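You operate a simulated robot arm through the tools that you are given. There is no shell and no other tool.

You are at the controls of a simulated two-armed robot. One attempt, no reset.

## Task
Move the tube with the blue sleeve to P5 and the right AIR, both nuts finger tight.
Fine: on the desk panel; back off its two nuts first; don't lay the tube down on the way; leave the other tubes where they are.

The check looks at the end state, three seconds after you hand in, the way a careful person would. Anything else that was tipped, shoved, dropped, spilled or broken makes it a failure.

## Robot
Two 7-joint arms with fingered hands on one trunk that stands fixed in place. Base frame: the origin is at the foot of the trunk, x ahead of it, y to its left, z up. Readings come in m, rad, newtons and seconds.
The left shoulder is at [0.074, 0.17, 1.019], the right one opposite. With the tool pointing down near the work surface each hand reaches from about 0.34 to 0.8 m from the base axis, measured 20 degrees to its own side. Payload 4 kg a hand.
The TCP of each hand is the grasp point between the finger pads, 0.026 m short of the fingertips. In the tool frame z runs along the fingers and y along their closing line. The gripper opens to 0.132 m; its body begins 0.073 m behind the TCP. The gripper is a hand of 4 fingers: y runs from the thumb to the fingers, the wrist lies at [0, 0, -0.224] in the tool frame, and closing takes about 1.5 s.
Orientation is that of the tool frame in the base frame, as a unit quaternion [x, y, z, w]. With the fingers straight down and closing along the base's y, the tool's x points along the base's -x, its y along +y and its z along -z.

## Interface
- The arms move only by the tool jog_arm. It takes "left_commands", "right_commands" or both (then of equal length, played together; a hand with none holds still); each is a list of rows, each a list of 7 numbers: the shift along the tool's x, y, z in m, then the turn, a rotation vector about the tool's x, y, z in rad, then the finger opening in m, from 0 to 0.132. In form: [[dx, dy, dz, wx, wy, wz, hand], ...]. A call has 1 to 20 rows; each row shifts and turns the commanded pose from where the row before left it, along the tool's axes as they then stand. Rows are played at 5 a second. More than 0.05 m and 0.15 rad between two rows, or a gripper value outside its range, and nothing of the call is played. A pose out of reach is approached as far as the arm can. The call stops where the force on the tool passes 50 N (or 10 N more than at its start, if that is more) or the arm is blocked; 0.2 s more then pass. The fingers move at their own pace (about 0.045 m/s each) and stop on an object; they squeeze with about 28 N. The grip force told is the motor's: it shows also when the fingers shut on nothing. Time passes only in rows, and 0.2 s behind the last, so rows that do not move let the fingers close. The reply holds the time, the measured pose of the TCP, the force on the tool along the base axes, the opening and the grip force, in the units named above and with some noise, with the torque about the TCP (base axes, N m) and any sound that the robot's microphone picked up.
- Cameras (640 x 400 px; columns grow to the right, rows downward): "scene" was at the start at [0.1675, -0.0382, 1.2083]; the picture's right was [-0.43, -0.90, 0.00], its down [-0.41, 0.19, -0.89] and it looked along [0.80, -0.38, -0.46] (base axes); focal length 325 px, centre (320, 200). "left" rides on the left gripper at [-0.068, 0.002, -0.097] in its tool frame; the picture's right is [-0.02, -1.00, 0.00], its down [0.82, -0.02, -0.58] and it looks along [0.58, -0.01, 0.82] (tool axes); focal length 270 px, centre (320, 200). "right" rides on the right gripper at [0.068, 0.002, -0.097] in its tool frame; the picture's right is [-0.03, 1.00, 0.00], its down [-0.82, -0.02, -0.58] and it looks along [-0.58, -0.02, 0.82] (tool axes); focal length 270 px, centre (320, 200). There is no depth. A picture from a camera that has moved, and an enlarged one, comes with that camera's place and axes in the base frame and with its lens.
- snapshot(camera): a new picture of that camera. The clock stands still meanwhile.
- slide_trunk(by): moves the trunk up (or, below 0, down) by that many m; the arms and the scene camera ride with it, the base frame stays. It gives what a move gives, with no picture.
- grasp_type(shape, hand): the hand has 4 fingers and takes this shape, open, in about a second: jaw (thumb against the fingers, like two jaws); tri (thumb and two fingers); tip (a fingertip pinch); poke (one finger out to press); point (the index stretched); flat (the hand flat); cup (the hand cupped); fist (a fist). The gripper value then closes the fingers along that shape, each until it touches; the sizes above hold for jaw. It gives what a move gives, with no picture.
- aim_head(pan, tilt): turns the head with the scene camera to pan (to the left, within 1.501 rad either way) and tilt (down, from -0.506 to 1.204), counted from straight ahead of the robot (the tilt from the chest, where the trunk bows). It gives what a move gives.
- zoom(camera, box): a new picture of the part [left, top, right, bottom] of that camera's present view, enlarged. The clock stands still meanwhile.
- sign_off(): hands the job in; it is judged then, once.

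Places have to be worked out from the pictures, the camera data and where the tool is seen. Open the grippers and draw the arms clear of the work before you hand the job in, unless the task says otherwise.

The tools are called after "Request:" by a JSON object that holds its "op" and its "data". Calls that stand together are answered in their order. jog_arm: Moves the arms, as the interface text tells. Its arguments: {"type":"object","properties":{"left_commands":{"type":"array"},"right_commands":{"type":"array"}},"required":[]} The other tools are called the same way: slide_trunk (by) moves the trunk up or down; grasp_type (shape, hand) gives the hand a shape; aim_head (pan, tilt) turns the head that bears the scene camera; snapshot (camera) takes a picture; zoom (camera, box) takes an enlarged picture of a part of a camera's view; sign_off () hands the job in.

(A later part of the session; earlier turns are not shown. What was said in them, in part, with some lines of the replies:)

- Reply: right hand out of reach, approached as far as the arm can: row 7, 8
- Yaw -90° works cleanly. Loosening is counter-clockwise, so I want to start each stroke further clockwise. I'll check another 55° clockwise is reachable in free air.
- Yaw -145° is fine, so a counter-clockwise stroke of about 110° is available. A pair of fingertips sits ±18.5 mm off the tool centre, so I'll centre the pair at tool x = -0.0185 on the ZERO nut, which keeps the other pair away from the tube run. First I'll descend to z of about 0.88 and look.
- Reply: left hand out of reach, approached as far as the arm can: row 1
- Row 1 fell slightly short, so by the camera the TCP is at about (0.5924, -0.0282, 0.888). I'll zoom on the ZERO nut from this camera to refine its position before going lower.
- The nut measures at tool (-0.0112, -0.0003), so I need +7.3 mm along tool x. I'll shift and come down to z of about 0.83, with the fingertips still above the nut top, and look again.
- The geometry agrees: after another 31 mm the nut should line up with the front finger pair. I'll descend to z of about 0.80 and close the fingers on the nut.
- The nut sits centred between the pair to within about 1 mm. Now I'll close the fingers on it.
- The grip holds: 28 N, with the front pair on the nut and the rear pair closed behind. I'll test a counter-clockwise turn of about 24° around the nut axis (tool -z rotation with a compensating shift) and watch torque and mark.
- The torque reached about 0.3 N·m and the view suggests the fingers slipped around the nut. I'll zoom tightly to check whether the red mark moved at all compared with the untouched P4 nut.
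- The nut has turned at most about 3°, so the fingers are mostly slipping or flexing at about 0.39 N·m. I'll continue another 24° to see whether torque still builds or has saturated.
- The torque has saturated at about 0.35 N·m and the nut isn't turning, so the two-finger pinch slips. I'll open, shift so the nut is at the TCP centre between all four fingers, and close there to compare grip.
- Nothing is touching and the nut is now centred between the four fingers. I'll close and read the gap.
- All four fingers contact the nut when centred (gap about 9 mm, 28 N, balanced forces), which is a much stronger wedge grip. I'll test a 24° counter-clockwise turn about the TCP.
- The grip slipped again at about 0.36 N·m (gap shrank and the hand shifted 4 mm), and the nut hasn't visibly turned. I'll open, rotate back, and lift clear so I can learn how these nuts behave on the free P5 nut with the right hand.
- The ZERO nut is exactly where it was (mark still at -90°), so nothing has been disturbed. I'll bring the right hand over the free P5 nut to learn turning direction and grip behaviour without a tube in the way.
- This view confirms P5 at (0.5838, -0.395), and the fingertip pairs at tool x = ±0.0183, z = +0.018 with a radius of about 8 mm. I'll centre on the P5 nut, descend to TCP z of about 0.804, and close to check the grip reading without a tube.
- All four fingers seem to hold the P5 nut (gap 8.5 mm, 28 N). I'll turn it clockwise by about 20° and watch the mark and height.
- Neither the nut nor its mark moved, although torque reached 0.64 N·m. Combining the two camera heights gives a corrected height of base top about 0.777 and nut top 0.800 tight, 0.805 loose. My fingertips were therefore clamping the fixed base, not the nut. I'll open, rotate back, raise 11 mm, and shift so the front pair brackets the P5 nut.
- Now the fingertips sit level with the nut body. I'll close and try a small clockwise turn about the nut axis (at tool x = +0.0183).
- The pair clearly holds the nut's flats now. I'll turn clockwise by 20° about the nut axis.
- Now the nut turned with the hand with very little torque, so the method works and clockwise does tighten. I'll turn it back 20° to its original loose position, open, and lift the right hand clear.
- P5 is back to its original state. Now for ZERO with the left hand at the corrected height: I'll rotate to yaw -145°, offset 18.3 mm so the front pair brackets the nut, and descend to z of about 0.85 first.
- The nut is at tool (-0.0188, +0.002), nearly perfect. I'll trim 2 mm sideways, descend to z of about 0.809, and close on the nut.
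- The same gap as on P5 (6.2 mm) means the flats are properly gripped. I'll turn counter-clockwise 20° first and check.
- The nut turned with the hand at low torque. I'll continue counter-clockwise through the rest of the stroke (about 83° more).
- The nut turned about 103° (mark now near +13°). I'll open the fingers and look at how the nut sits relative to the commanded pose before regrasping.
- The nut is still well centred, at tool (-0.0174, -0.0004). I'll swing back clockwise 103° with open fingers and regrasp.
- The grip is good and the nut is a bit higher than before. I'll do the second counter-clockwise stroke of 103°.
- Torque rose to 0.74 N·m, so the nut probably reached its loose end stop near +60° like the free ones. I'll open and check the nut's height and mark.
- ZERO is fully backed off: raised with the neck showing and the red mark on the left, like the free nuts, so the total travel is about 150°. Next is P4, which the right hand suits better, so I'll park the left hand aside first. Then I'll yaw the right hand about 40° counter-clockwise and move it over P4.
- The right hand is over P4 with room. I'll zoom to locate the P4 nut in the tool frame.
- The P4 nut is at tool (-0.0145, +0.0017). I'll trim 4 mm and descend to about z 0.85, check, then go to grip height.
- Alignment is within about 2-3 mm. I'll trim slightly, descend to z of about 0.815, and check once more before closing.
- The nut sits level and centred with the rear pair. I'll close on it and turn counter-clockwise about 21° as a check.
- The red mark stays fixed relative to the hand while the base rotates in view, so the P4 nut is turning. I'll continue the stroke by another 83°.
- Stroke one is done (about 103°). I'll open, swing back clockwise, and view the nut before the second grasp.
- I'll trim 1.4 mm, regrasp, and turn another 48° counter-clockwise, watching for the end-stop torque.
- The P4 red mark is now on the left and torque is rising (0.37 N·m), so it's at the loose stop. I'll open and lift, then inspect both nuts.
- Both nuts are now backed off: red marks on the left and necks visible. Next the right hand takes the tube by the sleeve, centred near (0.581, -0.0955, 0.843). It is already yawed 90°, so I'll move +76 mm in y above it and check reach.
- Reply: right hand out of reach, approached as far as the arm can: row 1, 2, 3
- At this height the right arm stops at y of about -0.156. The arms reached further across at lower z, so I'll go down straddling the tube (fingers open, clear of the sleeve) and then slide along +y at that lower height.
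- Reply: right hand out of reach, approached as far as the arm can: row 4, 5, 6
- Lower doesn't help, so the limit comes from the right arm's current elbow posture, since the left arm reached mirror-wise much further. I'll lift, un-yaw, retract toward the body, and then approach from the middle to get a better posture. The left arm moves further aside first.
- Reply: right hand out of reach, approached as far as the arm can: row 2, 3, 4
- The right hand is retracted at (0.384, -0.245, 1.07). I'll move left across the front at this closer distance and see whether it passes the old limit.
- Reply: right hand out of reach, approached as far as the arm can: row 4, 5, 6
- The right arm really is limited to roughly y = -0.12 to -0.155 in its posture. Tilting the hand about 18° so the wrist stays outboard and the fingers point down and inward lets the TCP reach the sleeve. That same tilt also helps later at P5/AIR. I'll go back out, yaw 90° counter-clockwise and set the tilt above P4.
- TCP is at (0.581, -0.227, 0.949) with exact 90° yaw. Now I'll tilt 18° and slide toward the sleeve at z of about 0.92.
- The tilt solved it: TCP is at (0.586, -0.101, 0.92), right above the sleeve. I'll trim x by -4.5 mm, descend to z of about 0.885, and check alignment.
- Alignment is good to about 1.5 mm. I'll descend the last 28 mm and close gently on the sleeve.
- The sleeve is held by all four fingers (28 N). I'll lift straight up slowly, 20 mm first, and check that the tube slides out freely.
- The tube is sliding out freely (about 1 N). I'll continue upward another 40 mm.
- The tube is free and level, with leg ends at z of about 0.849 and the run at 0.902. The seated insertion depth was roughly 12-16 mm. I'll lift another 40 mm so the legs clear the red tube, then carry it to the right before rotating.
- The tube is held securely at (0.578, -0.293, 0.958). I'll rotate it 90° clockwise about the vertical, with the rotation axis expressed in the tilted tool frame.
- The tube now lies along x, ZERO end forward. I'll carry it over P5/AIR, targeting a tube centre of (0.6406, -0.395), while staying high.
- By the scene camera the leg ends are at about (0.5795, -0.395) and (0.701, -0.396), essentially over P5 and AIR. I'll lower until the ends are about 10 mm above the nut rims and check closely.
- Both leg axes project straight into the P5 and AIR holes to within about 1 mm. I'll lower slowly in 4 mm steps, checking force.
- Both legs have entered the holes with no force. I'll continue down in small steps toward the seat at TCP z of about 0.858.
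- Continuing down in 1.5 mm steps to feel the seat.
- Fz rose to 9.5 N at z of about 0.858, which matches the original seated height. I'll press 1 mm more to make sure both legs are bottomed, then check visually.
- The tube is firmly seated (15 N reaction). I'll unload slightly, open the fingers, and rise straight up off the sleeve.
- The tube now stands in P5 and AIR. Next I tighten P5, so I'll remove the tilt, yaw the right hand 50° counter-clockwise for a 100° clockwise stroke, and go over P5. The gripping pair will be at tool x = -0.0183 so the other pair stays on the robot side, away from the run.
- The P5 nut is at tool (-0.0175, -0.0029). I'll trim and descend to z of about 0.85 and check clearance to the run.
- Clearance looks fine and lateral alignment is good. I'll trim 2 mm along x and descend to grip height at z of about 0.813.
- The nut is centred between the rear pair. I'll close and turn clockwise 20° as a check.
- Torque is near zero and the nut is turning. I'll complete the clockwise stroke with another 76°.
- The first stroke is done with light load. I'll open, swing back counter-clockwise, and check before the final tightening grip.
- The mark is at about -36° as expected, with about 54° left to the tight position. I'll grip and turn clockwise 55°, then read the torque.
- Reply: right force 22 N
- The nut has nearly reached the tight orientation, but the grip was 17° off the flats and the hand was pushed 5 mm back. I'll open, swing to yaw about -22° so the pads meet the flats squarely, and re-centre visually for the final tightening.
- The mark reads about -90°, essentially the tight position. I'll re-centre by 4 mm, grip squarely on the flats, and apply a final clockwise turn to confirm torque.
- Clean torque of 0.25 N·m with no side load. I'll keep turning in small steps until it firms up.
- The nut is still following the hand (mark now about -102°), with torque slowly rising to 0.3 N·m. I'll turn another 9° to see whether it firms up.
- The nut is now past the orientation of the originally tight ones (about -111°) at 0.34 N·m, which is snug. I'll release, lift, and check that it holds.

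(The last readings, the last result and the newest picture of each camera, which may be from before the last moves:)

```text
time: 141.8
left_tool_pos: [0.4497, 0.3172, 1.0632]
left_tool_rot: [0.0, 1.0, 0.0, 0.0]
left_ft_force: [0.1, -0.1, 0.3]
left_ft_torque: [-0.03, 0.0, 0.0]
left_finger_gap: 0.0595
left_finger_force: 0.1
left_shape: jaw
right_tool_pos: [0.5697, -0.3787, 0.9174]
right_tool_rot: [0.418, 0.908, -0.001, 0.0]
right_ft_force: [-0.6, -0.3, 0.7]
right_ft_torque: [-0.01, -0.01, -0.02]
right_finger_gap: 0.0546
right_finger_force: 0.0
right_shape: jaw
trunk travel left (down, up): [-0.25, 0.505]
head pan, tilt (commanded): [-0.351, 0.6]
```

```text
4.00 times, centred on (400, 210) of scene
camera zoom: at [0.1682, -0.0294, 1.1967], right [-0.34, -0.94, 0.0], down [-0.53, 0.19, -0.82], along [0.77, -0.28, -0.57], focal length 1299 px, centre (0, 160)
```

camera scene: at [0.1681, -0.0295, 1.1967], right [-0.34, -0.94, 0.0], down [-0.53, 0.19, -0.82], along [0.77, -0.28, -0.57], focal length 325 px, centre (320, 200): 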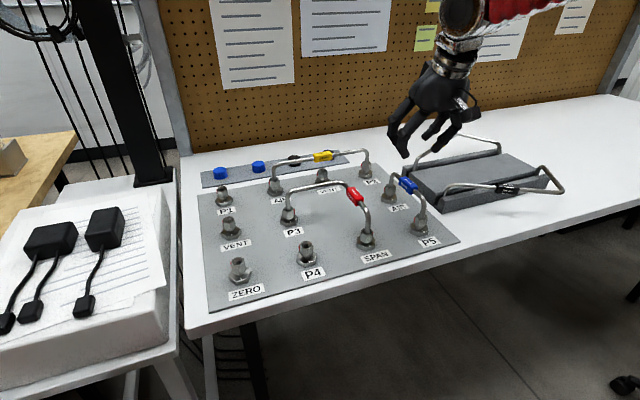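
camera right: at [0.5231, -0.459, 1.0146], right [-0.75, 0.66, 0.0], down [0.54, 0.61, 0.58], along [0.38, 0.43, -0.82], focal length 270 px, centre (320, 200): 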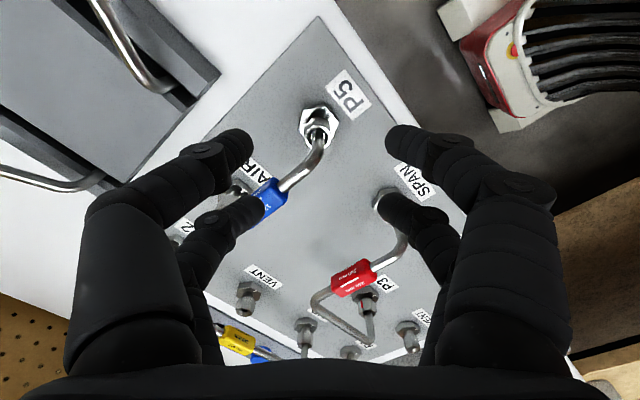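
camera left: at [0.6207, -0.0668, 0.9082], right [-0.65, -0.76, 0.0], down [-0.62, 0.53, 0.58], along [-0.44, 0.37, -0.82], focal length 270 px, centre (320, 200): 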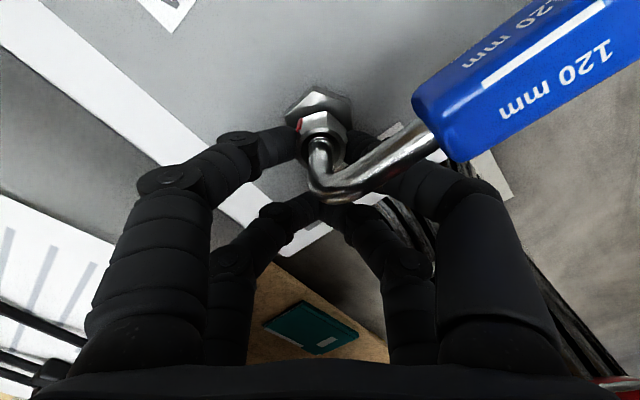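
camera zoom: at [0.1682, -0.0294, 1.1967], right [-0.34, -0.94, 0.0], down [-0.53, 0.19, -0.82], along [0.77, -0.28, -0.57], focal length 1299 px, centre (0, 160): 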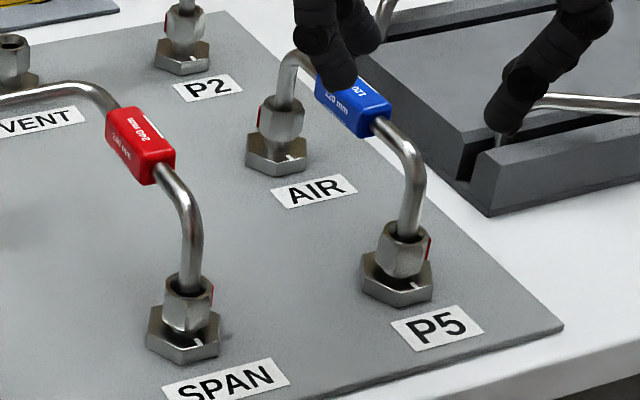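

P5 now sits low with its mark on the right like the tight SPAN nut, so it's snug. Next is AIR: I'll yaw back to +50° and move over AIR. There the gripping pair will be at tool x = +0.0183, with the other pair on the far side away from the run.

Request:
{"op": "jog_arm", "data": {"right_commands": [[0, 0, 0, 0, 0, -0.1446, 0.055], [0, 0, 0, 0, 0, -0.1446, 0.055], [0, 0, 0, 0, 0, -0.1446, 0.055], [0, 0, 0, 0, 0, -0.1446, 0.055], [0, 0, 0, 0, 0, -0.1446, 0.055], [0, 0, 0, 0, 0, -0.1446, 0.055], [0, 0, 0, 0, 0, -0.1446, 0.055], [0, 0, 0, 0, 0, -0.1446, 0.055], [0, 0, 0, 0, 0, -0.1446, 0.055], [0, 0, 0, 0, 0, -0.1446, 0.055], [0, 0, 0, 0, 0, -0.1446, 0.055], [0, 0, 0, 0, 0, -0.1446, 0.055], [-0.02245, -0.0277, 0, 0, 0, 0, 0.055], [-0.02245, -0.0277, 0, 0, 0, 0, 0.055], [-0.02245, -0.0277, 0, 0, 0, 0, 0.055], [-0.02245, -0.0277, 0, 0, 0, 0, 0.055], [0, 0, 0, 0, 0, 0, 0.055]]}}

Request:
{"op": "snapshot", "data": {"camera": "right"}}

Request:
{"op": "snapshot", "data": {"camera": "scene"}}

```text
time: 145.4
left_tool_pos: [0.4489, 0.3166, 1.0626]
left_tool_rot: [-0.001, 1.0, 0.0, -0.001]
left_ft_force: [0.2, -0.2, -0.2]
left_ft_torque: [-0.01, 0.02, -0.01]
left_finger_gap: 0.0596
left_finger_force: 0.0
left_shape: jaw
right_tool_pos: [0.7009, -0.3838, 0.9146]
right_tool_rot: [-0.424, 0.906, -0.001, -0.001]
right_ft_force: [0.2, 0.7, -0.2]
right_ft_torque: [0.01, 0.0, 0.02]
right_finger_gap: 0.0545
right_finger_force: 0.0
right_shape: jaw
right hand out of reach, approached as far as the arm can: row 16
trunk travel left (down, up): [-0.25, 0.505]
head pan, tilt (commanded): [-0.351, 0.6]
```

```text
taken
camera right: at [0.6577, -0.4349, 1.0133], right [-0.75, 0.66, 0.0], down [0.54, 0.61, 0.57], along [0.38, 0.43, -0.82], focal length 270 px, centre (320, 200)
```

right: 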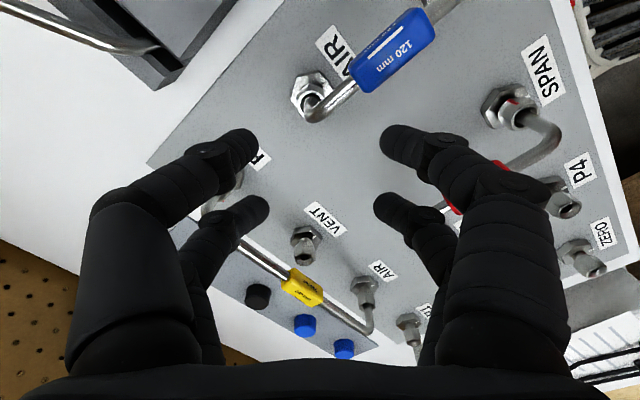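

```text
taken
camera scene: at [0.1679, -0.0288, 1.1967], right [-0.34, -0.94, 0.0], down [-0.53, 0.19, -0.82], along [0.77, -0.28, -0.57], focal length 325 px, centre (320, 200)
```

scene: 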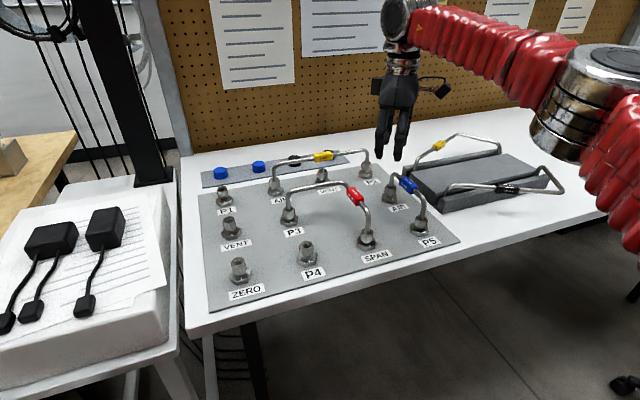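

AIR is just at the arm's reach limit when vertical. A 10° tilt with the wrist toward the robot will bring it well inside, and I can rotate about the vertical axis expressed in the tilted frame. I'll apply the tilt and position above AIR.

Request:
{"op": "jog_arm", "data": {"right_commands": [[0, 0, 0, 0, -0.0873, 0, 0.055], [0, 0, 0, 0, -0.0872, 0, 0.055], [-0.0049, -0.0051, 0.0009, 0, 0, 0, 0.055], [0, 0, 0, 0, 0, 0, 0.055]]}}

Request:
{"op": "snapshot", "data": {"camera": "right"}}

Request:
{"op": "zoom", "data": {"camera": "right", "box": [240, 20, 400, 140]}}

```text
time: 146.4
left_tool_pos: [0.4508, 0.3173, 1.062]
left_tool_rot: [-0.001, 1.0, 0.0, -0.002]
left_ft_force: [0.4, -0.3, -0.6]
left_ft_torque: [0.0, 0.0, 0.0]
left_finger_gap: 0.0599
left_finger_force: 0.0
left_shape: jaw
right_tool_pos: [0.7103, -0.3821, 0.9162]
right_tool_rot: [-0.42, 0.903, 0.037, 0.079]
right_ft_force: [-0.5, 0.9, 0.4]
right_ft_torque: [0.0, 0.01, -0.04]
right_finger_gap: 0.0551
right_finger_force: 0.0
right_shape: jaw
trunk travel left (down, up): [-0.25, 0.505]
head pan, tilt (commanded): [-0.351, 0.6]
```

```text
taken
camera right: at [0.6562, -0.4451, 1.0008], right [-0.75, 0.66, 0.0], down [0.47, 0.52, 0.71], along [0.47, 0.53, -0.7], focal length 270 px, centre (320, 200)
```

right: 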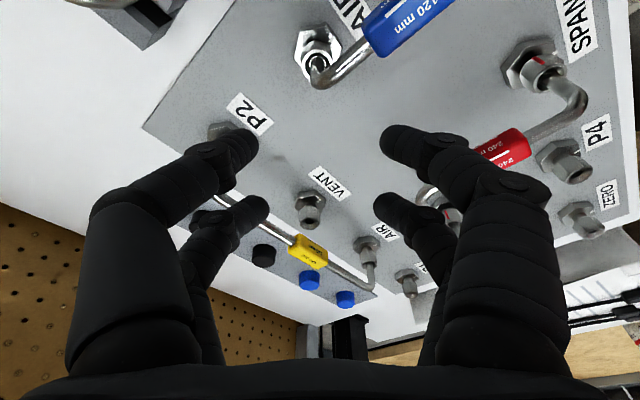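

```text
3.33 times, centred on (320, 80) of right
camera zoom: at [0.6562, -0.4451, 1.0008], right [-0.75, 0.66, 0.0], down [0.47, 0.52, 0.71], along [0.47, 0.53, -0.7], focal length 901 px, centre (320, 600)
```

zoom: 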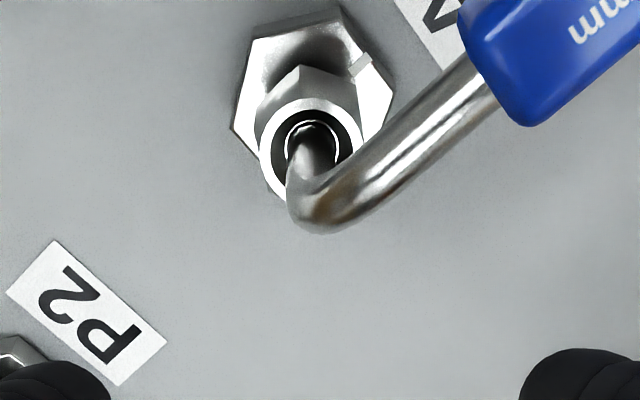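

With the tilt the nut measures about 2.5 mm from the wanted offset. I'll trim, descend 60 mm, and check the fit around the run.

Request:
{"op": "jog_arm", "data": {"right_commands": [[0.0064, -0.0003, 0.0293, 0, 0, 0, 0.055], [0.0064, -0.0003, 0.0293, 0, 0, 0, 0.055], [0, 0, 0, 0, 0, 0, 0.055]]}}

Request:
{"op": "snapshot", "data": {"camera": "right"}}

Request:
{"op": "zoom", "data": {"camera": "scene", "box": [340, 120, 460, 230]}}

```text
time: 147.2
left_tool_pos: [0.45, 0.3174, 1.0624]
left_tool_rot: [-0.001, 1.0, -0.001, -0.001]
left_ft_force: [0.3, -0.6, 0.5]
left_ft_torque: [0.01, 0.03, -0.01]
left_finger_gap: 0.0596
left_finger_force: 0.1
left_shape: jaw
right_tool_pos: [0.7102, -0.3813, 0.8584]
right_tool_rot: [-0.421, 0.903, 0.037, 0.079]
right_ft_force: [0.6, 0.9, -0.9]
right_ft_torque: [-0.02, 0.01, 0.01]
right_finger_gap: 0.0546
right_finger_force: 0.0
right_shape: jaw
trunk travel left (down, up): [-0.25, 0.505]
head pan, tilt (commanded): [-0.351, 0.6]
```

```text
taken
camera right: at [0.6563, -0.4451, 0.9408], right [-0.75, 0.66, 0.0], down [0.47, 0.53, 0.71], along [0.47, 0.53, -0.7], focal length 270 px, centre (320, 200)
```

right: 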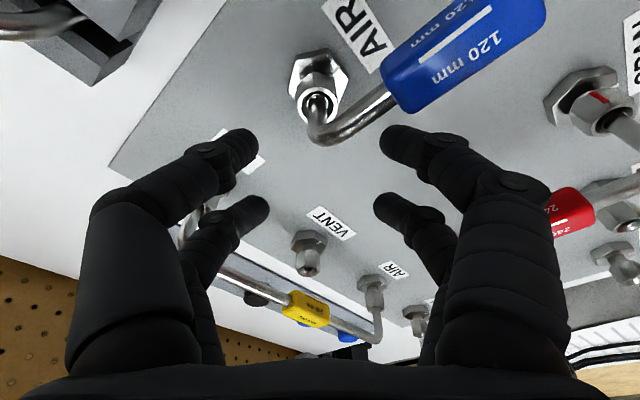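

```text
3.64 times, centred on (400, 175) of scene
camera zoom: at [0.1678, -0.0294, 1.1968], right [-0.34, -0.94, 0.0], down [-0.53, 0.19, -0.82], along [0.77, -0.28, -0.57], focal length 1181 px, centre (29, 291)
```

zoom: 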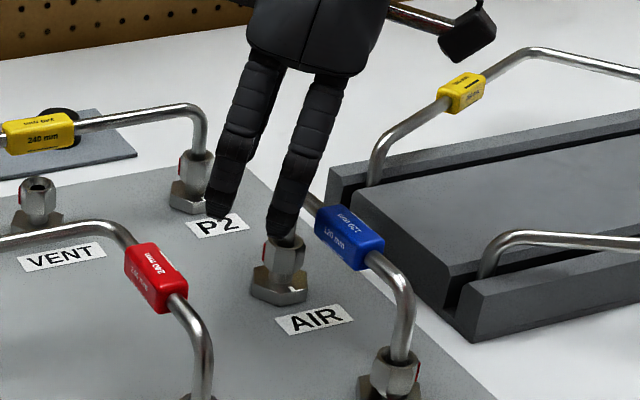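

Clearances look fine. I'll zoom on the nut for a final position check before descending to grip height.

Request:
{"op": "zoom", "data": {"camera": "right", "box": [220, 40, 420, 190]}}

```text
2.67 times, centred on (320, 115) of right
camera zoom: at [0.6563, -0.4451, 0.9408], right [-0.75, 0.66, 0.0], down [0.47, 0.53, 0.71], along [0.47, 0.53, -0.7], focal length 721 px, centre (320, 427)
```

zoom: 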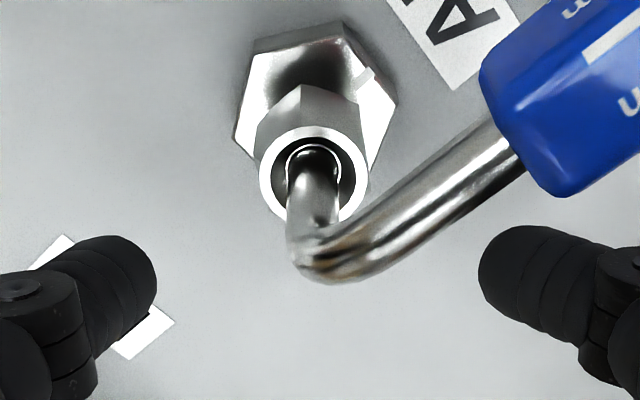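

The nut is 2.5 mm further in than planned. I'll trim that while descending the last 41 mm to grip height.

Request:
{"op": "jog_arm", "data": {"right_commands": [[0.0032, -0.0003, 0.0133, 0, 0, 0, 0.055], [0.0032, -0.0003, 0.0133, 0, 0, 0, 0.055], [0.0032, -0.0002, 0.0133, 0, 0, 0, 0.055], [0, 0, 0, 0, 0, 0, 0.055]]}}

Request:
{"op": "zoom", "data": {"camera": "right", "box": [200, 60, 440, 240]}}

Request:
{"op": "zoom", "data": {"camera": "scene", "box": [350, 140, 440, 220]}}

```text
time: 148.2
left_tool_pos: [0.4494, 0.3155, 1.0637]
left_tool_rot: [-0.001, 1.0, 0.0, -0.001]
left_ft_force: [0.2, -0.2, 0.3]
left_ft_torque: [0.02, -0.02, 0.0]
left_finger_gap: 0.0597
left_finger_force: 0.0
left_shape: jaw
right_tool_pos: [0.7096, -0.3854, 0.8155]
right_tool_rot: [-0.42, 0.903, 0.036, 0.079]
right_ft_force: [0.2, -0.3, -0.4]
right_ft_torque: [0.01, 0.0, -0.02]
right_finger_gap: 0.0551
right_finger_force: 0.1
right_shape: jaw
trunk travel left (down, up): [-0.25, 0.505]
head pan, tilt (commanded): [-0.351, 0.6]
```

```text
2.22 times, centred on (320, 150) of right
camera zoom: at [0.6555, -0.4483, 0.9], right [-0.75, 0.66, 0.0], down [0.47, 0.53, 0.71], along [0.47, 0.53, -0.7], focal length 601 px, centre (320, 311)
```

zoom: 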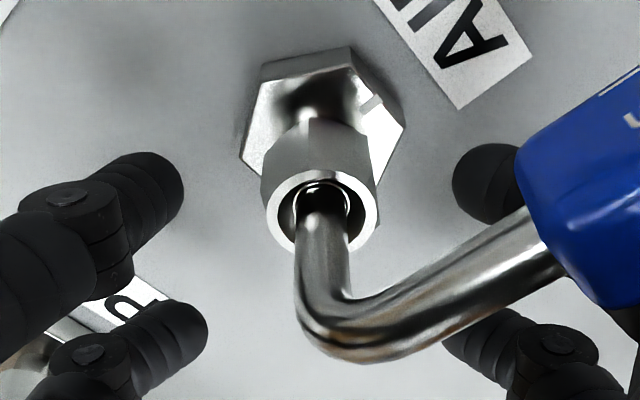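

```text
5.00 times, centred on (395, 180) of scene
camera zoom: at [0.1679, -0.0294, 1.1968], right [-0.34, -0.94, 0.0], down [-0.53, 0.19, -0.82], along [0.77, -0.28, -0.57], focal length 1624 px, centre (-55, 300)
```

zoom: 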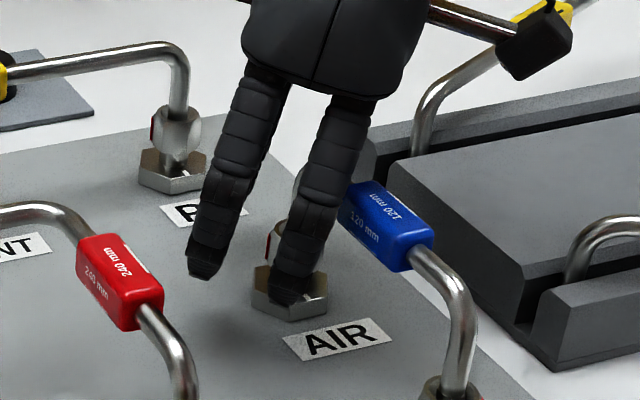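

The front pair brackets the nut at the right height. I'll close and turn clockwise 20° about the vertical nut axis.

Request:
{"op": "jog_arm", "data": {"right_commands": [[0, 0.0005, 0, 0, 0, 0, 0.04], [0, 0, 0, 0, 0, 0, 0.02], [0, 0, 0, 0, 0, 0, 0.0], [0, 0, 0, 0, 0, 0, 0.0], [0, 0, 0, 0, 0, 0, 0.0], [0, 0, 0, 0, 0, 0, 0.0], [0.00015, -0.00179, 0.00021, 0.02083, 0, 0.1182, 0.0], [0.00015, -0.00179, 0.00021, 0.02083, 0, 0.1182, 0.0], [0.00015, -0.00179, 0.00021, 0.02083, 0, 0.1182, 0.0]]}}

Request:
{"op": "zoom", "data": {"camera": "right", "box": [200, 60, 440, 240]}}

Request:
{"op": "zoom", "data": {"camera": "scene", "box": [350, 140, 440, 220]}}

```text
time: 150.2
left_tool_pos: [0.4503, 0.3169, 1.0625]
left_tool_rot: [0.0, 1.0, -0.001, -0.001]
left_ft_force: [-0.1, 0.1, -0.6]
left_ft_torque: [0.01, 0.01, -0.04]
left_finger_gap: 0.0599
left_finger_force: 0.1
left_shape: jaw
right_tool_pos: [0.7111, -0.3874, 0.8152]
right_tool_rot: [-0.25, 0.964, 0.022, 0.084]
right_ft_force: [3.0, 1.9, -3.2]
right_ft_torque: [0.03, -0.13, 0.01]
right_finger_gap: 0.0065
right_finger_force: 27.2
right_shape: jaw
trunk travel left (down, up): [-0.25, 0.505]
head pan, tilt (commanded): [-0.351, 0.6]
```

```text
2.22 times, centred on (320, 150) of right
camera zoom: at [0.6395, -0.4285, 0.8998], right [-0.47, 0.88, 0.01], down [0.63, 0.33, 0.71], along [0.63, 0.33, -0.7], focal length 601 px, centre (320, 311)
```

zoom: 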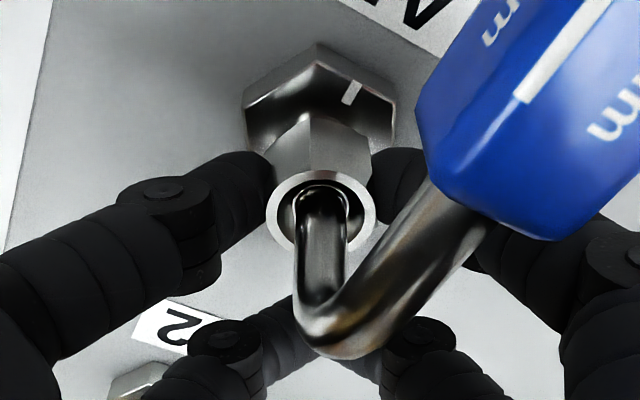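

```text
5.00 times, centred on (395, 180) of scene
camera zoom: at [0.1687, -0.0294, 1.1966], right [-0.34, -0.94, 0.0], down [-0.53, 0.19, -0.82], along [0.77, -0.28, -0.57], focal length 1624 px, centre (-55, 300)
```

zoom: 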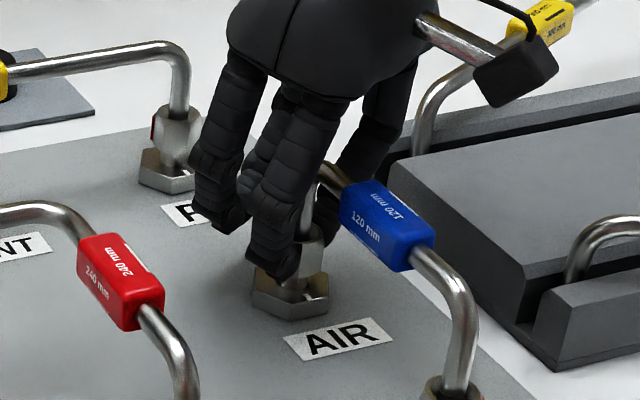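

The nut is following with almost no torque. I'll complete this clockwise stroke with another 76°.

Request:
{"op": "jog_arm", "data": {"right_commands": [[0.00015, -0.00179, 0.00021, 0.02083, 0, 0.1182, 0.0], [0.00015, -0.00179, 0.00021, 0.02083, 0, 0.1182, 0.0], [0.00015, -0.00179, 0.00021, 0.02083, 0, 0.1182, 0.0], [0.00015, -0.00179, 0.00021, 0.02083, 0, 0.1182, 0.0], [0.00015, -0.00179, 0.00021, 0.02083, 0, 0.1182, 0.0], [0.00015, -0.00179, 0.00021, 0.02083, 0, 0.1182, 0.0], [0.00015, -0.00179, 0.00021, 0.02083, 0, 0.1182, 0.0], [0.00015, -0.00179, 0.00021, 0.02083, 0, 0.1182, 0.0], [0.00015, -0.00179, 0.00021, 0.02083, 0, 0.1182, 0.0], [0.00015, -0.00179, 0.00021, 0.02083, 0, 0.1182, 0.0], [0.00015, -0.00179, 0.00021, 0.02083, 0, 0.1182, 0.0]]}}

Request:
{"op": "zoom", "data": {"camera": "right", "box": [200, 60, 440, 240]}}

Request:
{"op": "zoom", "data": {"camera": "scene", "box": [350, 140, 440, 220]}}

```text
time: 152.7
left_tool_pos: [0.4499, 0.3175, 1.0632]
left_tool_rot: [0.0, 1.0, 0.0, 0.0]
left_ft_force: [0.1, 0.2, 0.8]
left_ft_torque: [-0.02, 0.0, 0.0]
left_finger_gap: 0.0598
left_finger_force: 0.2
left_shape: jaw
right_tool_pos: [0.7086, -0.4067, 0.8127]
right_tool_rot: [0.392, 0.916, -0.035, 0.079]
right_ft_force: [-2.8, 9.2, -2.3]
right_ft_torque: [0.21, 0.0, -0.05]
right_finger_gap: 0.0068
right_finger_force: 27.3
right_shape: jaw
trunk travel left (down, up): [-0.25, 0.505]
head pan, tilt (commanded): [-0.351, 0.6]
```

```text
2.22 times, centred on (320, 150) of right
camera zoom: at [0.6539, -0.3448, 0.8975], right [0.74, 0.67, 0.0], down [0.47, -0.52, 0.71], along [0.48, -0.52, -0.7], focal length 601 px, centre (320, 311)
```

zoom: 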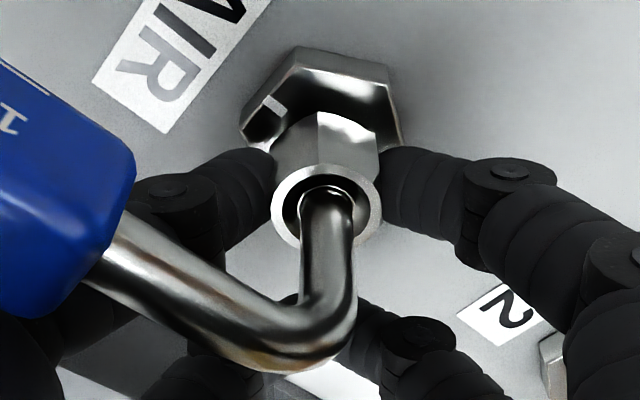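

```text
5.00 times, centred on (395, 180) of scene
camera zoom: at [0.1678, -0.0287, 1.1968], right [-0.34, -0.94, 0.0], down [-0.53, 0.19, -0.82], along [0.77, -0.28, -0.57], focal length 1624 px, centre (-55, 300)
```

zoom: 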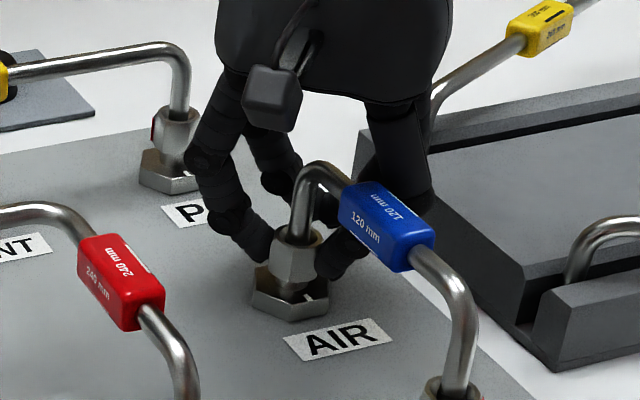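

Stroke one on AIR is done with the nut following. I'll open and swing back 70° so the pads line up with the flats for the final stroke.

Request:
{"op": "jog_arm", "data": {"right_commands": [[0, 0, 0, 0, 0, 0, 0.04], [0, 0, 0, 0, 0, 0, 0.055], [0, 0, 0, 0, 0, 0, 0.055], [0, 0, 0, 0, 0, 0, 0.055], [0.000135, 0.002023, -2.4e-05, -0.02357, 0, -0.1337, 0.055], [0.000135, 0.002023, -2.4e-05, -0.02357, 0, -0.1337, 0.055], [0.000135, 0.002023, -2.4e-05, -0.02357, 0, -0.1337, 0.055], [0.000135, 0.002023, -2.4e-05, -0.02357, 0, -0.1337, 0.055], [0.000135, 0.002023, -2.4e-05, -0.02357, 0, -0.1337, 0.055], [0.000135, 0.002023, -2.4e-05, -0.02357, 0, -0.1337, 0.055], [0.000135, 0.002023, -2.4e-05, -0.02357, 0, -0.1337, 0.055], [0.000135, 0.002023, -2.4e-05, -0.02357, 0, -0.1337, 0.055], [0.000135, 0.002023, -2.4e-05, -0.02357, 0, -0.1337, 0.055], [0, 0, 0, 0, 0, 0, 0.055]]}}

Request:
{"op": "zoom", "data": {"camera": "right", "box": [200, 60, 440, 240]}}

Request:
{"op": "zoom", "data": {"camera": "scene", "box": [350, 140, 440, 220]}}

```text
time: 155.7
left_tool_pos: [0.4498, 0.3174, 1.0625]
left_tool_rot: [0.001, 1.0, 0.0, 0.0]
left_ft_force: [0.1, 0.0, 0.7]
left_ft_torque: [0.02, -0.01, -0.01]
left_finger_gap: 0.0601
left_finger_force: 0.0
left_shape: jaw
right_tool_pos: [0.7139, -0.3911, 0.8138]
right_tool_rot: [-0.205, 0.975, 0.018, 0.086]
right_ft_force: [-0.1, 0.0, 0.3]
right_ft_torque: [0.0, -0.03, 0.02]
right_finger_gap: 0.0548
right_finger_force: 0.1
right_shape: jaw
trunk travel left (down, up): [-0.25, 0.505]
head pan, tilt (commanded): [-0.351, 0.6]
```

```text
2.22 times, centred on (320, 150) of right
camera zoom: at [0.6374, -0.4238, 0.8978], right [-0.38, 0.92, 0.01], down [0.65, 0.26, 0.71], along [0.66, 0.27, -0.7], focal length 601 px, centre (320, 311)
```

zoom: 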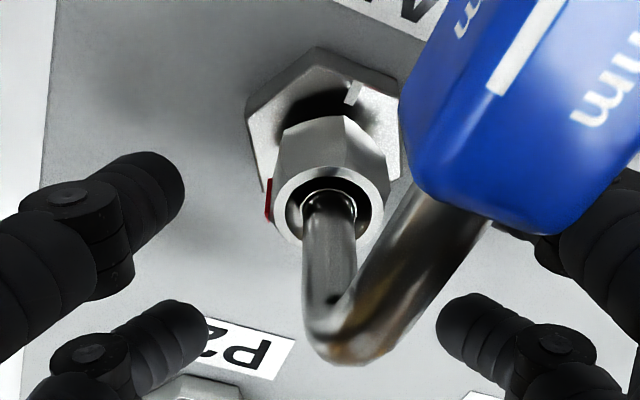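

```text
5.00 times, centred on (395, 180) of scene
camera zoom: at [0.168, -0.0294, 1.1968], right [-0.34, -0.94, 0.0], down [-0.53, 0.19, -0.82], along [0.77, -0.28, -0.57], focal length 1624 px, centre (-55, 300)
```

zoom: 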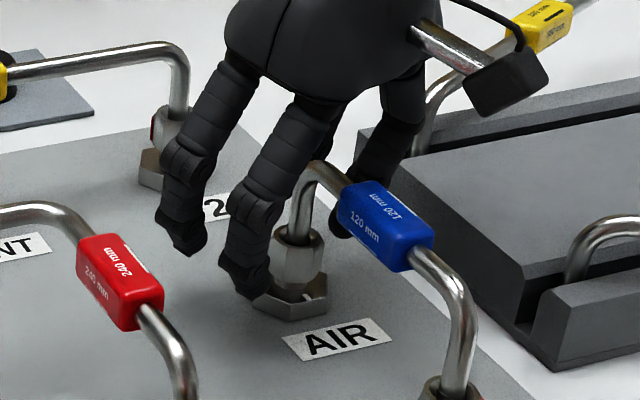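

The nut is 2.5 mm off laterally and the mark is at about -40°. I'll re-centre, grip, and turn clockwise 55°, then read torque.

Request:
{"op": "jog_arm", "data": {"right_commands": [[0, 0.0025, 0, 0, 0, 0, 0.045], [0, 0, 0, 0, 0, 0, 0.02], [0, 0, 0, 0, 0, 0, 0.0], [0, 0, 0, 0, 0, 0, 0.0], [0, 0, 0, 0, 0, 0, 0.0], [0, 0, 0, 0, 0, 0, 0.0], [0.00015, -0.00179, 0.00021, 0.02083, 0, 0.1182, 0.0], [0.00015, -0.00179, 0.00021, 0.02083, 0, 0.1182, 0.0], [0.00015, -0.00179, 0.00021, 0.02083, 0, 0.1182, 0.0], [0.00015, -0.00179, 0.00021, 0.02083, 0, 0.1182, 0.0], [0.00015, -0.00179, 0.00021, 0.02083, 0, 0.1182, 0.0], [0.00015, -0.00179, 0.00021, 0.02083, 0, 0.1182, 0.0], [0.00015, -0.00179, 0.00021, 0.02083, 0, 0.1182, 0.0], [0.00015, -0.00179, 0.00021, 0.02083, 0, 0.1182, 0.0], [0, 0, 0, 0, 0, 0, 0.0]]}}

Request:
{"op": "zoom", "data": {"camera": "right", "box": [200, 60, 440, 240]}}

Request:
{"op": "zoom", "data": {"camera": "scene", "box": [350, 140, 440, 220]}}

```text
time: 158.8
left_tool_pos: [0.4499, 0.3179, 1.0622]
left_tool_rot: [0.0, 1.0, -0.001, 0.0]
left_ft_force: [0.7, 0.6, 0.4]
left_ft_torque: [-0.01, -0.03, -0.01]
left_finger_gap: 0.0598
left_finger_force: 0.0
left_shape: jaw
right_tool_pos: [0.7124, -0.4022, 0.811]
right_tool_rot: [0.269, 0.959, -0.024, 0.084]
right_ft_force: [-2.1, 6.3, 1.5]
right_ft_torque: [0.2, 0.04, 0.17]
right_finger_gap: 0.0065
right_finger_force: 27.6
right_shape: jaw
trunk travel left (down, up): [-0.25, 0.505]
head pan, tilt (commanded): [-0.351, 0.6]
```

```text
2.22 times, centred on (320, 150) of right
camera zoom: at [0.6424, -0.3575, 0.8953], right [0.54, 0.84, 0.0], down [0.59, -0.38, 0.71], along [0.6, -0.38, -0.7], focal length 601 px, centre (320, 311)
```

zoom: 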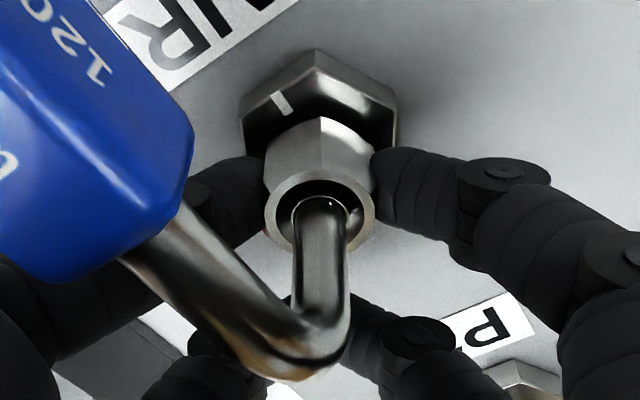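

```text
5.00 times, centred on (395, 180) of scene
camera zoom: at [0.1676, -0.0288, 1.1969], right [-0.34, -0.94, 0.0], down [-0.53, 0.19, -0.82], along [0.77, -0.28, -0.57], focal length 1624 px, centre (-55, 300)
```

zoom: 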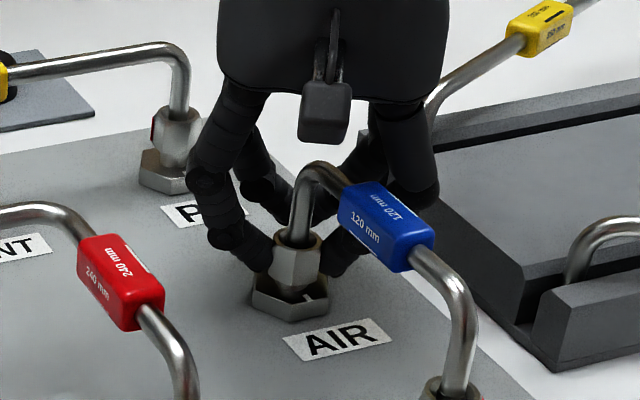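

The mark is at about -93° with roughly 0.23 N·m, matching P5 at the same point. I'll turn a further 18° for the same snugness as P5.

Request:
{"op": "jog_arm", "data": {"right_commands": [[0.00012, -0.00157, 0.00018, 0.01823, 0, 0.1034, 0.0], [0.00012, -0.00157, 0.00018, 0.01823, 0, 0.1034, 0.0], [0, 0, 0, 0, 0, 0, 0.0]]}}

Request:
{"op": "zoom", "data": {"camera": "right", "box": [200, 60, 440, 240]}}

```text
time: 159.7
left_tool_pos: [0.4492, 0.3164, 1.0629]
left_tool_rot: [0.0, 1.0, 0.001, 0.0]
left_ft_force: [-0.2, 0.1, 0.2]
left_ft_torque: [0.02, 0.01, 0.0]
left_finger_gap: 0.0597
left_finger_force: 0.1
left_shape: jaw
right_tool_pos: [0.7099, -0.4042, 0.8106]
right_tool_rot: [0.368, 0.926, -0.031, 0.079]
right_ft_force: [-3.8, 7.3, 1.5]
right_ft_torque: [0.18, 0.08, 0.26]
right_finger_gap: 0.0068
right_finger_force: 27.4
right_shape: jaw
trunk travel left (down, up): [-0.25, 0.505]
head pan, tilt (commanded): [-0.351, 0.6]
```

```text
2.22 times, centred on (320, 150) of right
camera zoom: at [0.6518, -0.346, 0.8949], right [0.7, 0.71, 0.0], down [0.5, -0.5, 0.71], along [0.51, -0.5, -0.7], focal length 601 px, centre (320, 311)
```

zoom: 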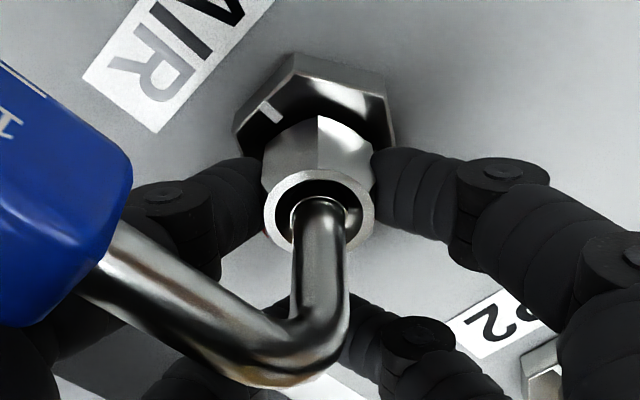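

The mark is at about -105° with about 0.30 N·m. One more 6° step for parity with P5, then I'll release and rise vertically.

Request:
{"op": "jog_arm", "data": {"right_commands": [[0.00012, -0.00157, 0.00018, 0.01823, 0, 0.1034, 0.0], [0, 0, 0, 0, 0, 0, 0.0]]}}

Request:
{"op": "jog_arm", "data": {"right_commands": [[0, 0, 0, 0, 0, 0, 0.03], [0, 0, 0, 0, 0, 0, 0.055], [0, 0, 0, 0, 0, 0, 0.055], [0, 0, 0, 0, 0, 0, 0.055], [-0.0052, 0, -0.0295, 0, 0, 0, 0.055], [-0.0069, 0, -0.0394, 0, 0, 0, 0.055], [-0.0069, 0, -0.0394, 0, 0, 0, 0.055], [0, 0, 0, 0, 0, 0, 0.055]]}}

Request:
{"op": "zoom", "data": {"camera": "scene", "box": [350, 140, 450, 250]}}

Request:
{"op": "zoom", "data": {"camera": "right", "box": [220, 0, 420, 150]}}

```text
time: 160.2
left_tool_pos: [0.4491, 0.3174, 1.063]
left_tool_rot: [0.0, 1.0, -0.001, -0.001]
left_ft_force: [-0.4, -0.5, -0.5]
left_ft_torque: [-0.01, -0.02, 0.04]
left_finger_gap: 0.0597
left_finger_force: 0.2
left_shape: jaw
right_tool_pos: [0.7082, -0.4057, 0.8099]
right_tool_rot: [0.415, 0.905, -0.036, 0.079]
right_ft_force: [-1.5, 7.1, 1.5]
right_ft_torque: [0.25, 0.1, 0.35]
right_finger_gap: 0.0067
right_finger_force: 28.1
right_shape: jaw
trunk travel left (down, up): [-0.25, 0.505]
head pan, tilt (commanded): [-0.351, 0.6]
```

```text
time: 162.1
left_tool_pos: [0.4518, 0.3172, 1.0622]
left_tool_rot: [0.001, 1.0, 0.0, -0.002]
left_ft_force: [-0.2, -0.8, 0.1]
left_ft_torque: [-0.02, -0.01, 0.03]
left_finger_gap: 0.0598
left_finger_force: 0.1
left_shape: jaw
right_tool_pos: [0.7088, -0.4049, 0.9228]
right_tool_rot: [0.416, 0.905, -0.036, 0.078]
right_ft_force: [0.7, 0.3, -0.1]
right_ft_torque: [-0.02, 0.0, 0.01]
right_finger_gap: 0.0549
right_finger_force: 0.1
right_shape: jaw
trunk travel left (down, up): [-0.25, 0.505]
head pan, tilt (commanded): [-0.351, 0.6]
```

```text
3.64 times, centred on (400, 195) of scene
camera zoom: at [0.1682, -0.0294, 1.1967], right [-0.34, -0.94, 0.0], down [-0.53, 0.19, -0.82], along [0.77, -0.28, -0.57], focal length 1181 px, centre (29, 218)
```

zoom: 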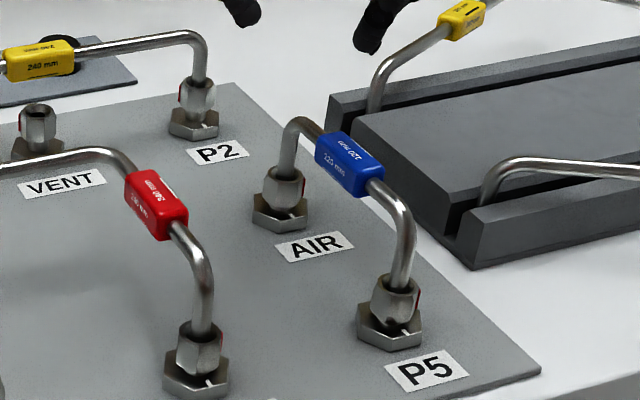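

```text
2.67 times, centred on (320, 75) of right
camera zoom: at [0.6567, -0.3402, 1.0059], right [0.77, 0.63, 0.0], down [0.44, -0.55, 0.71], along [0.45, -0.55, -0.7], focal length 721 px, centre (320, 533)
```

zoom: 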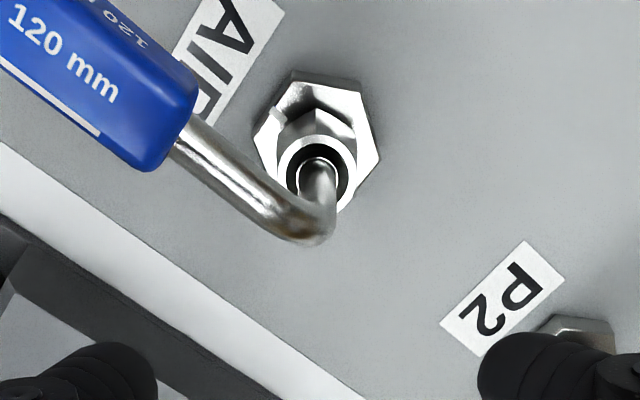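

Both nuts look seated. I'll compare them closely with the originally tight SPAN nut.

Request:
{"op": "zoom", "data": {"camera": "scene", "box": [405, 205, 445, 245]}}

Request:
{"op": "zoom", "data": {"camera": "scene", "box": [370, 170, 410, 210]}}

Request:
{"op": "zoom", "data": {"camera": "scene", "box": [345, 220, 385, 260]}}

```text
10.00 times, centred on (425, 225) of scene
camera zoom: at [0.1682, -0.0294, 1.1967], right [-0.34, -0.94, 0.0], down [-0.53, 0.19, -0.82], along [0.77, -0.28, -0.57], focal length 3248 px, centre (-730, -50)
```

zoom: 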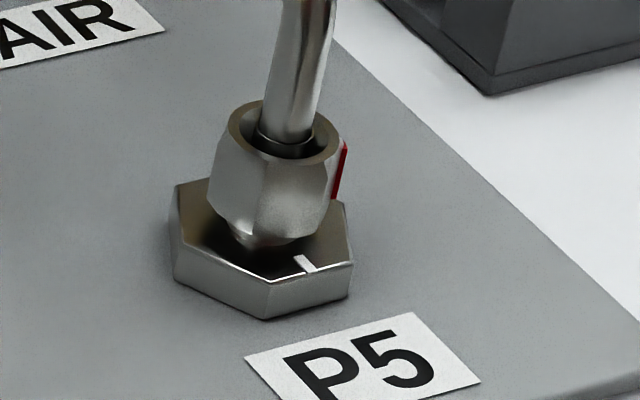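

```text
10.00 times, centred on (390, 190) of scene
camera zoom: at [0.1682, -0.0294, 1.1967], right [-0.34, -0.94, 0.0], down [-0.53, 0.19, -0.82], along [0.77, -0.28, -0.57], focal length 3248 px, centre (-380, 300)
```

zoom: 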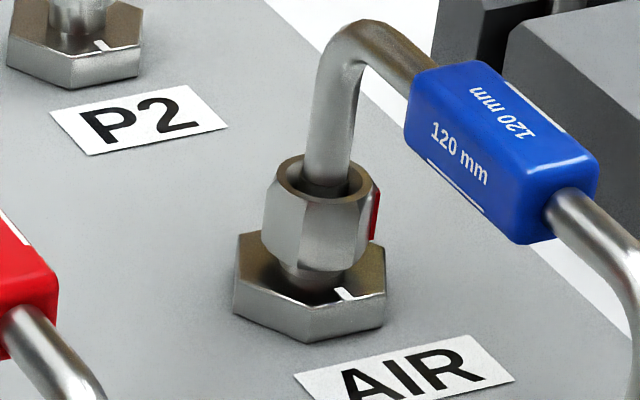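

```text
10.00 times, centred on (365, 240) of scene
camera zoom: at [0.1682, -0.0294, 1.1967], right [-0.34, -0.94, 0.0], down [-0.53, 0.19, -0.82], along [0.77, -0.28, -0.57], focal length 3248 px, centre (-130, -200)
```

zoom: 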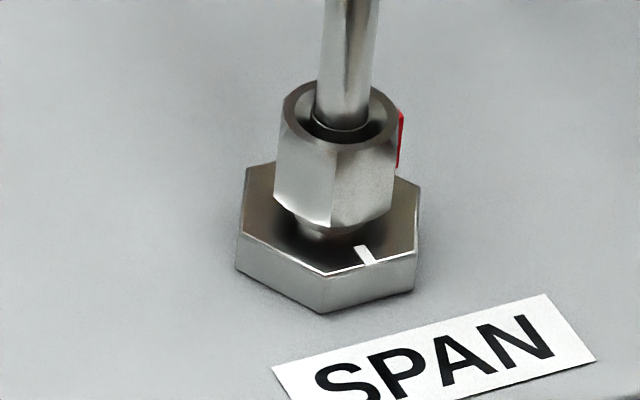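

P5 and AIR now sit as low as the reference SPAN nut, with their marks turned slightly further, so both are snug and holding. I'll retract the right hand up and back clear of the panel, un-tilt it, and open both grippers.

Request:
{"op": "jog_arm", "data": {"right_commands": [[-0.0069, 0, -0.0394, 0, 0, 0, 0.055], [0.0256, -0.0304, -0.0045, 0, 0, 0, 0.055], [0.0256, -0.0304, -0.0045, 0, 0, 0, 0.055], [0.0256, -0.0304, -0.0045, 0, 0, 0, 0.055], [0.0256, -0.0304, -0.0045, 0, 0, 0, 0.055], [0, 0, 0, 0, 0.0873, 0, 0.055], [0, 0, 0, 0, 0.0872, 0, 0.055], [0, 0, 0, 0, 0, -0.1437, 0.08], [0, 0, 0, 0, 0, -0.1437, 0.08], [0, 0, 0, 0, 0, -0.1437, 0.08], [0, 0, 0, 0, 0, -0.1437, 0.1], [0, 0, 0, 0, 0, -0.1437, 0.1], [0, 0, 0, 0, 0, -0.1437, 0.1], [0.04, 0, -0.02, 0, 0, 0, 0.1], [0.04, 0, -0.02, 0, 0, 0, 0.1], [0.04, 0, -0.02, 0, 0, 0, 0.1], [0.04, 0, -0.02, 0, 0, 0, 0.1], [0, 0, 0, 0, 0, 0, 0.1]], "left_commands": [[0, 0, 0, 0, 0, 0, 0.1], [0, 0, 0, 0, 0, 0, 0.1], [0, 0, 0, 0, 0, 0, 0.1], [0, 0, 0, 0, 0, 0, 0.1], [0, 0, 0, 0, 0, 0, 0.1], [0, 0, 0, 0, 0, 0, 0.1], [0, 0, 0, 0, 0, 0, 0.1], [0, 0, 0, 0, 0, 0, 0.1], [0, 0, 0, 0, 0, 0, 0.1], [0, 0, 0, 0, 0, 0, 0.1], [0, 0, 0, 0, 0, 0, 0.1], [0, 0, 0, 0, 0, 0, 0.1], [0, 0, 0, 0, 0, 0, 0.1], [0, 0, 0, 0, 0, 0, 0.1], [0, 0, 0, 0, 0, 0, 0.1], [0, 0, 0, 0, 0, 0, 0.1], [0, 0, 0, 0, 0, 0, 0.1], [0, 0, 0, 0, 0, 0, 0.1]]}}

Request:
{"op": "snapshot", "data": {"camera": "scene"}}

Request:
{"op": "snapshot", "data": {"camera": "right"}}

```text
time: 165.8
left_tool_pos: [0.4496, 0.3168, 1.0638]
left_tool_rot: [0.0, 1.0, 0.0, -0.001]
left_ft_force: [0.2, -0.5, -1.3]
left_ft_torque: [0.02, -0.01, -0.01]
left_finger_gap: 0.0997
left_finger_force: 0.0
left_shape: jaw
right_tool_pos: [0.3918, -0.4062, 1.0404]
right_tool_rot: [-0.001, 1.0, -0.001, 0.0]
right_ft_force: [1.2, -0.3, 0.4]
right_ft_torque: [0.02, 0.0, 0.03]
right_finger_gap: 0.0997
right_finger_force: 0.0
right_shape: jaw
trunk travel left (down, up): [-0.25, 0.505]
head pan, tilt (commanded): [-0.351, 0.6]
```

```text
taken
camera scene: at [0.1681, -0.0294, 1.1967], right [-0.34, -0.94, 0.0], down [-0.53, 0.19, -0.82], along [0.77, -0.28, -0.57], focal length 325 px, centre (320, 200)
```

scene: 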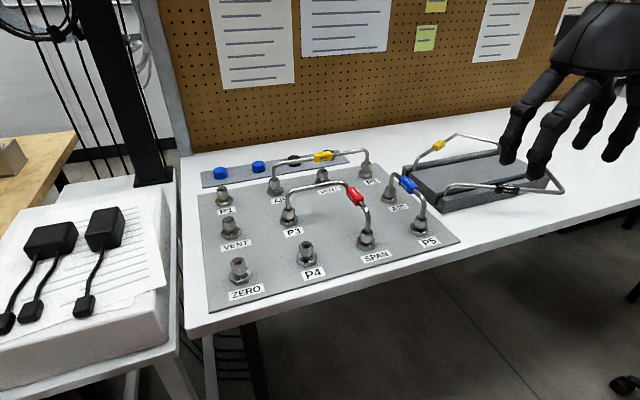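

```text
taken
camera right: at [0.3252, -0.4055, 1.1376], right [0.02, 1.0, 0.0], down [0.82, -0.02, 0.58], along [0.58, -0.01, -0.82], focal length 270 px, centre (320, 200)
```

right: 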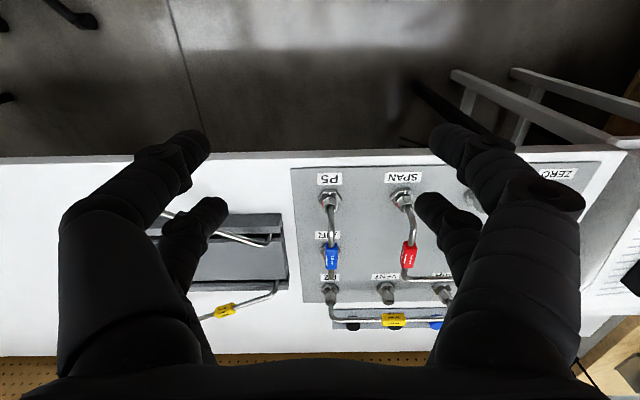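

The arms are clear with grippers open. I'll take one last close look at the blue tube's seating and at the surroundings before handing in.

Request:
{"op": "zoom", "data": {"camera": "right", "box": [280, 160, 440, 330]}}

Request:
{"op": "zoom", "data": {"camera": "scene", "box": [190, 130, 460, 310]}}

Request:
{"op": "zoom", "data": {"camera": "scene", "box": [370, 155, 450, 255]}}

```text
2.35 times, centred on (360, 245) of right
camera zoom: at [0.3252, -0.4055, 1.1376], right [0.02, 1.0, 0.0], down [0.82, -0.02, 0.58], along [0.58, -0.01, -0.82], focal length 636 px, centre (226, 94)
```

zoom: 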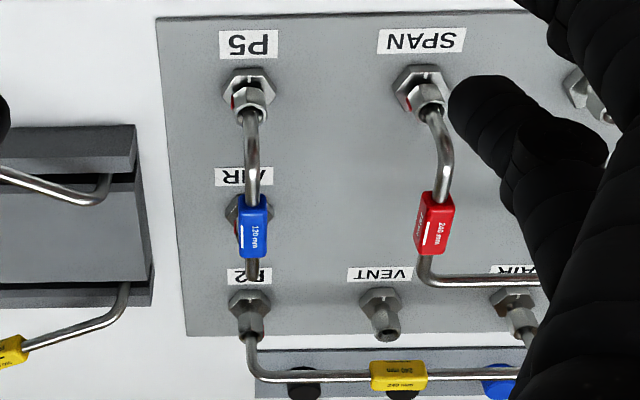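

```text
2.22 times, centred on (325, 220) of scene
camera zoom: at [0.1681, -0.0294, 1.1967], right [-0.34, -0.94, 0.0], down [-0.53, 0.19, -0.82], along [0.77, -0.28, -0.57], focal length 722 px, centre (309, 156)
```

zoom: 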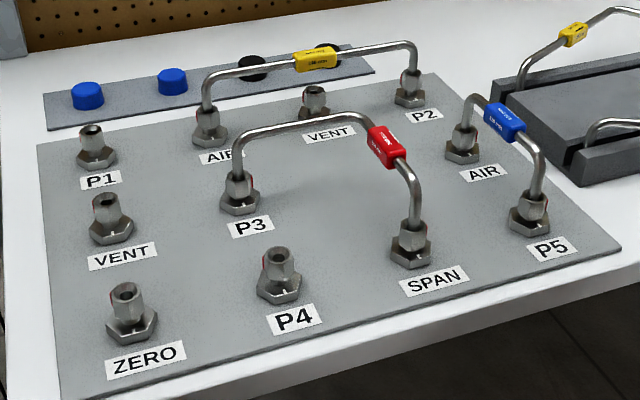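

```text
4.00 times, centred on (410, 205) of scene
camera zoom: at [0.1681, -0.0294, 1.1967], right [-0.34, -0.94, 0.0], down [-0.53, 0.19, -0.82], along [0.77, -0.28, -0.57], focal length 1299 px, centre (-40, 180)
```

zoom: 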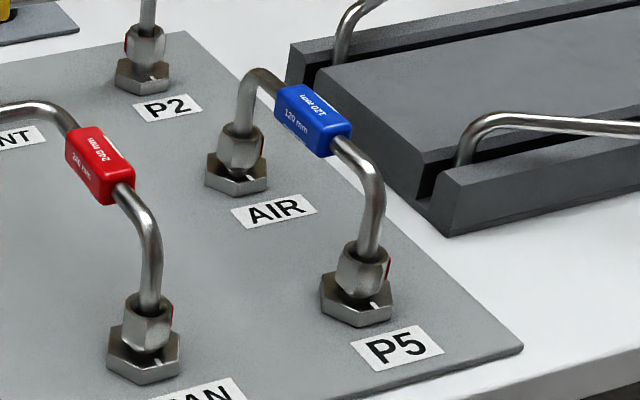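

The blue tube is seated in P5 and the right AIR with both nuts snug. ZERO and P4 are left backed off, and the other tubes are where they were. Both grippers are open and the arms are clear, so I'm handing in.

Request:
{"op": "sign_off", "data": {}}

```text
The job is handed in.
```

The blue-sleeved tube is now in P5 and the right AIR, with both nuts tightened by hand. The job is handed in, but I haven't seen the check's result.

- **Nuts at P5 and AIR:** both are down on their seats at about 0.35–0.4 N·m. They are turned roughly 20° further than the originally tight nuts such as SPAN's. They stayed there after I let go.
- **Nuts at ZERO and P4:** I backed both off fully before lifting the tube, and they are still loose.
- **The tube:** the right hand held it the whole way from the old ports to the new ones, so it was never laid down.
- **Other tubes:** they look unmoved. The yellow tube's nuts at the left AIR and P2 look loose; they were like that at the start, so I left them alone.

I also turned the free P5 nut about 20° and back as a test before moving the tube. My first tries at the ZERO nut gripped its fixed base instead; nothing moved and I saw no damage.
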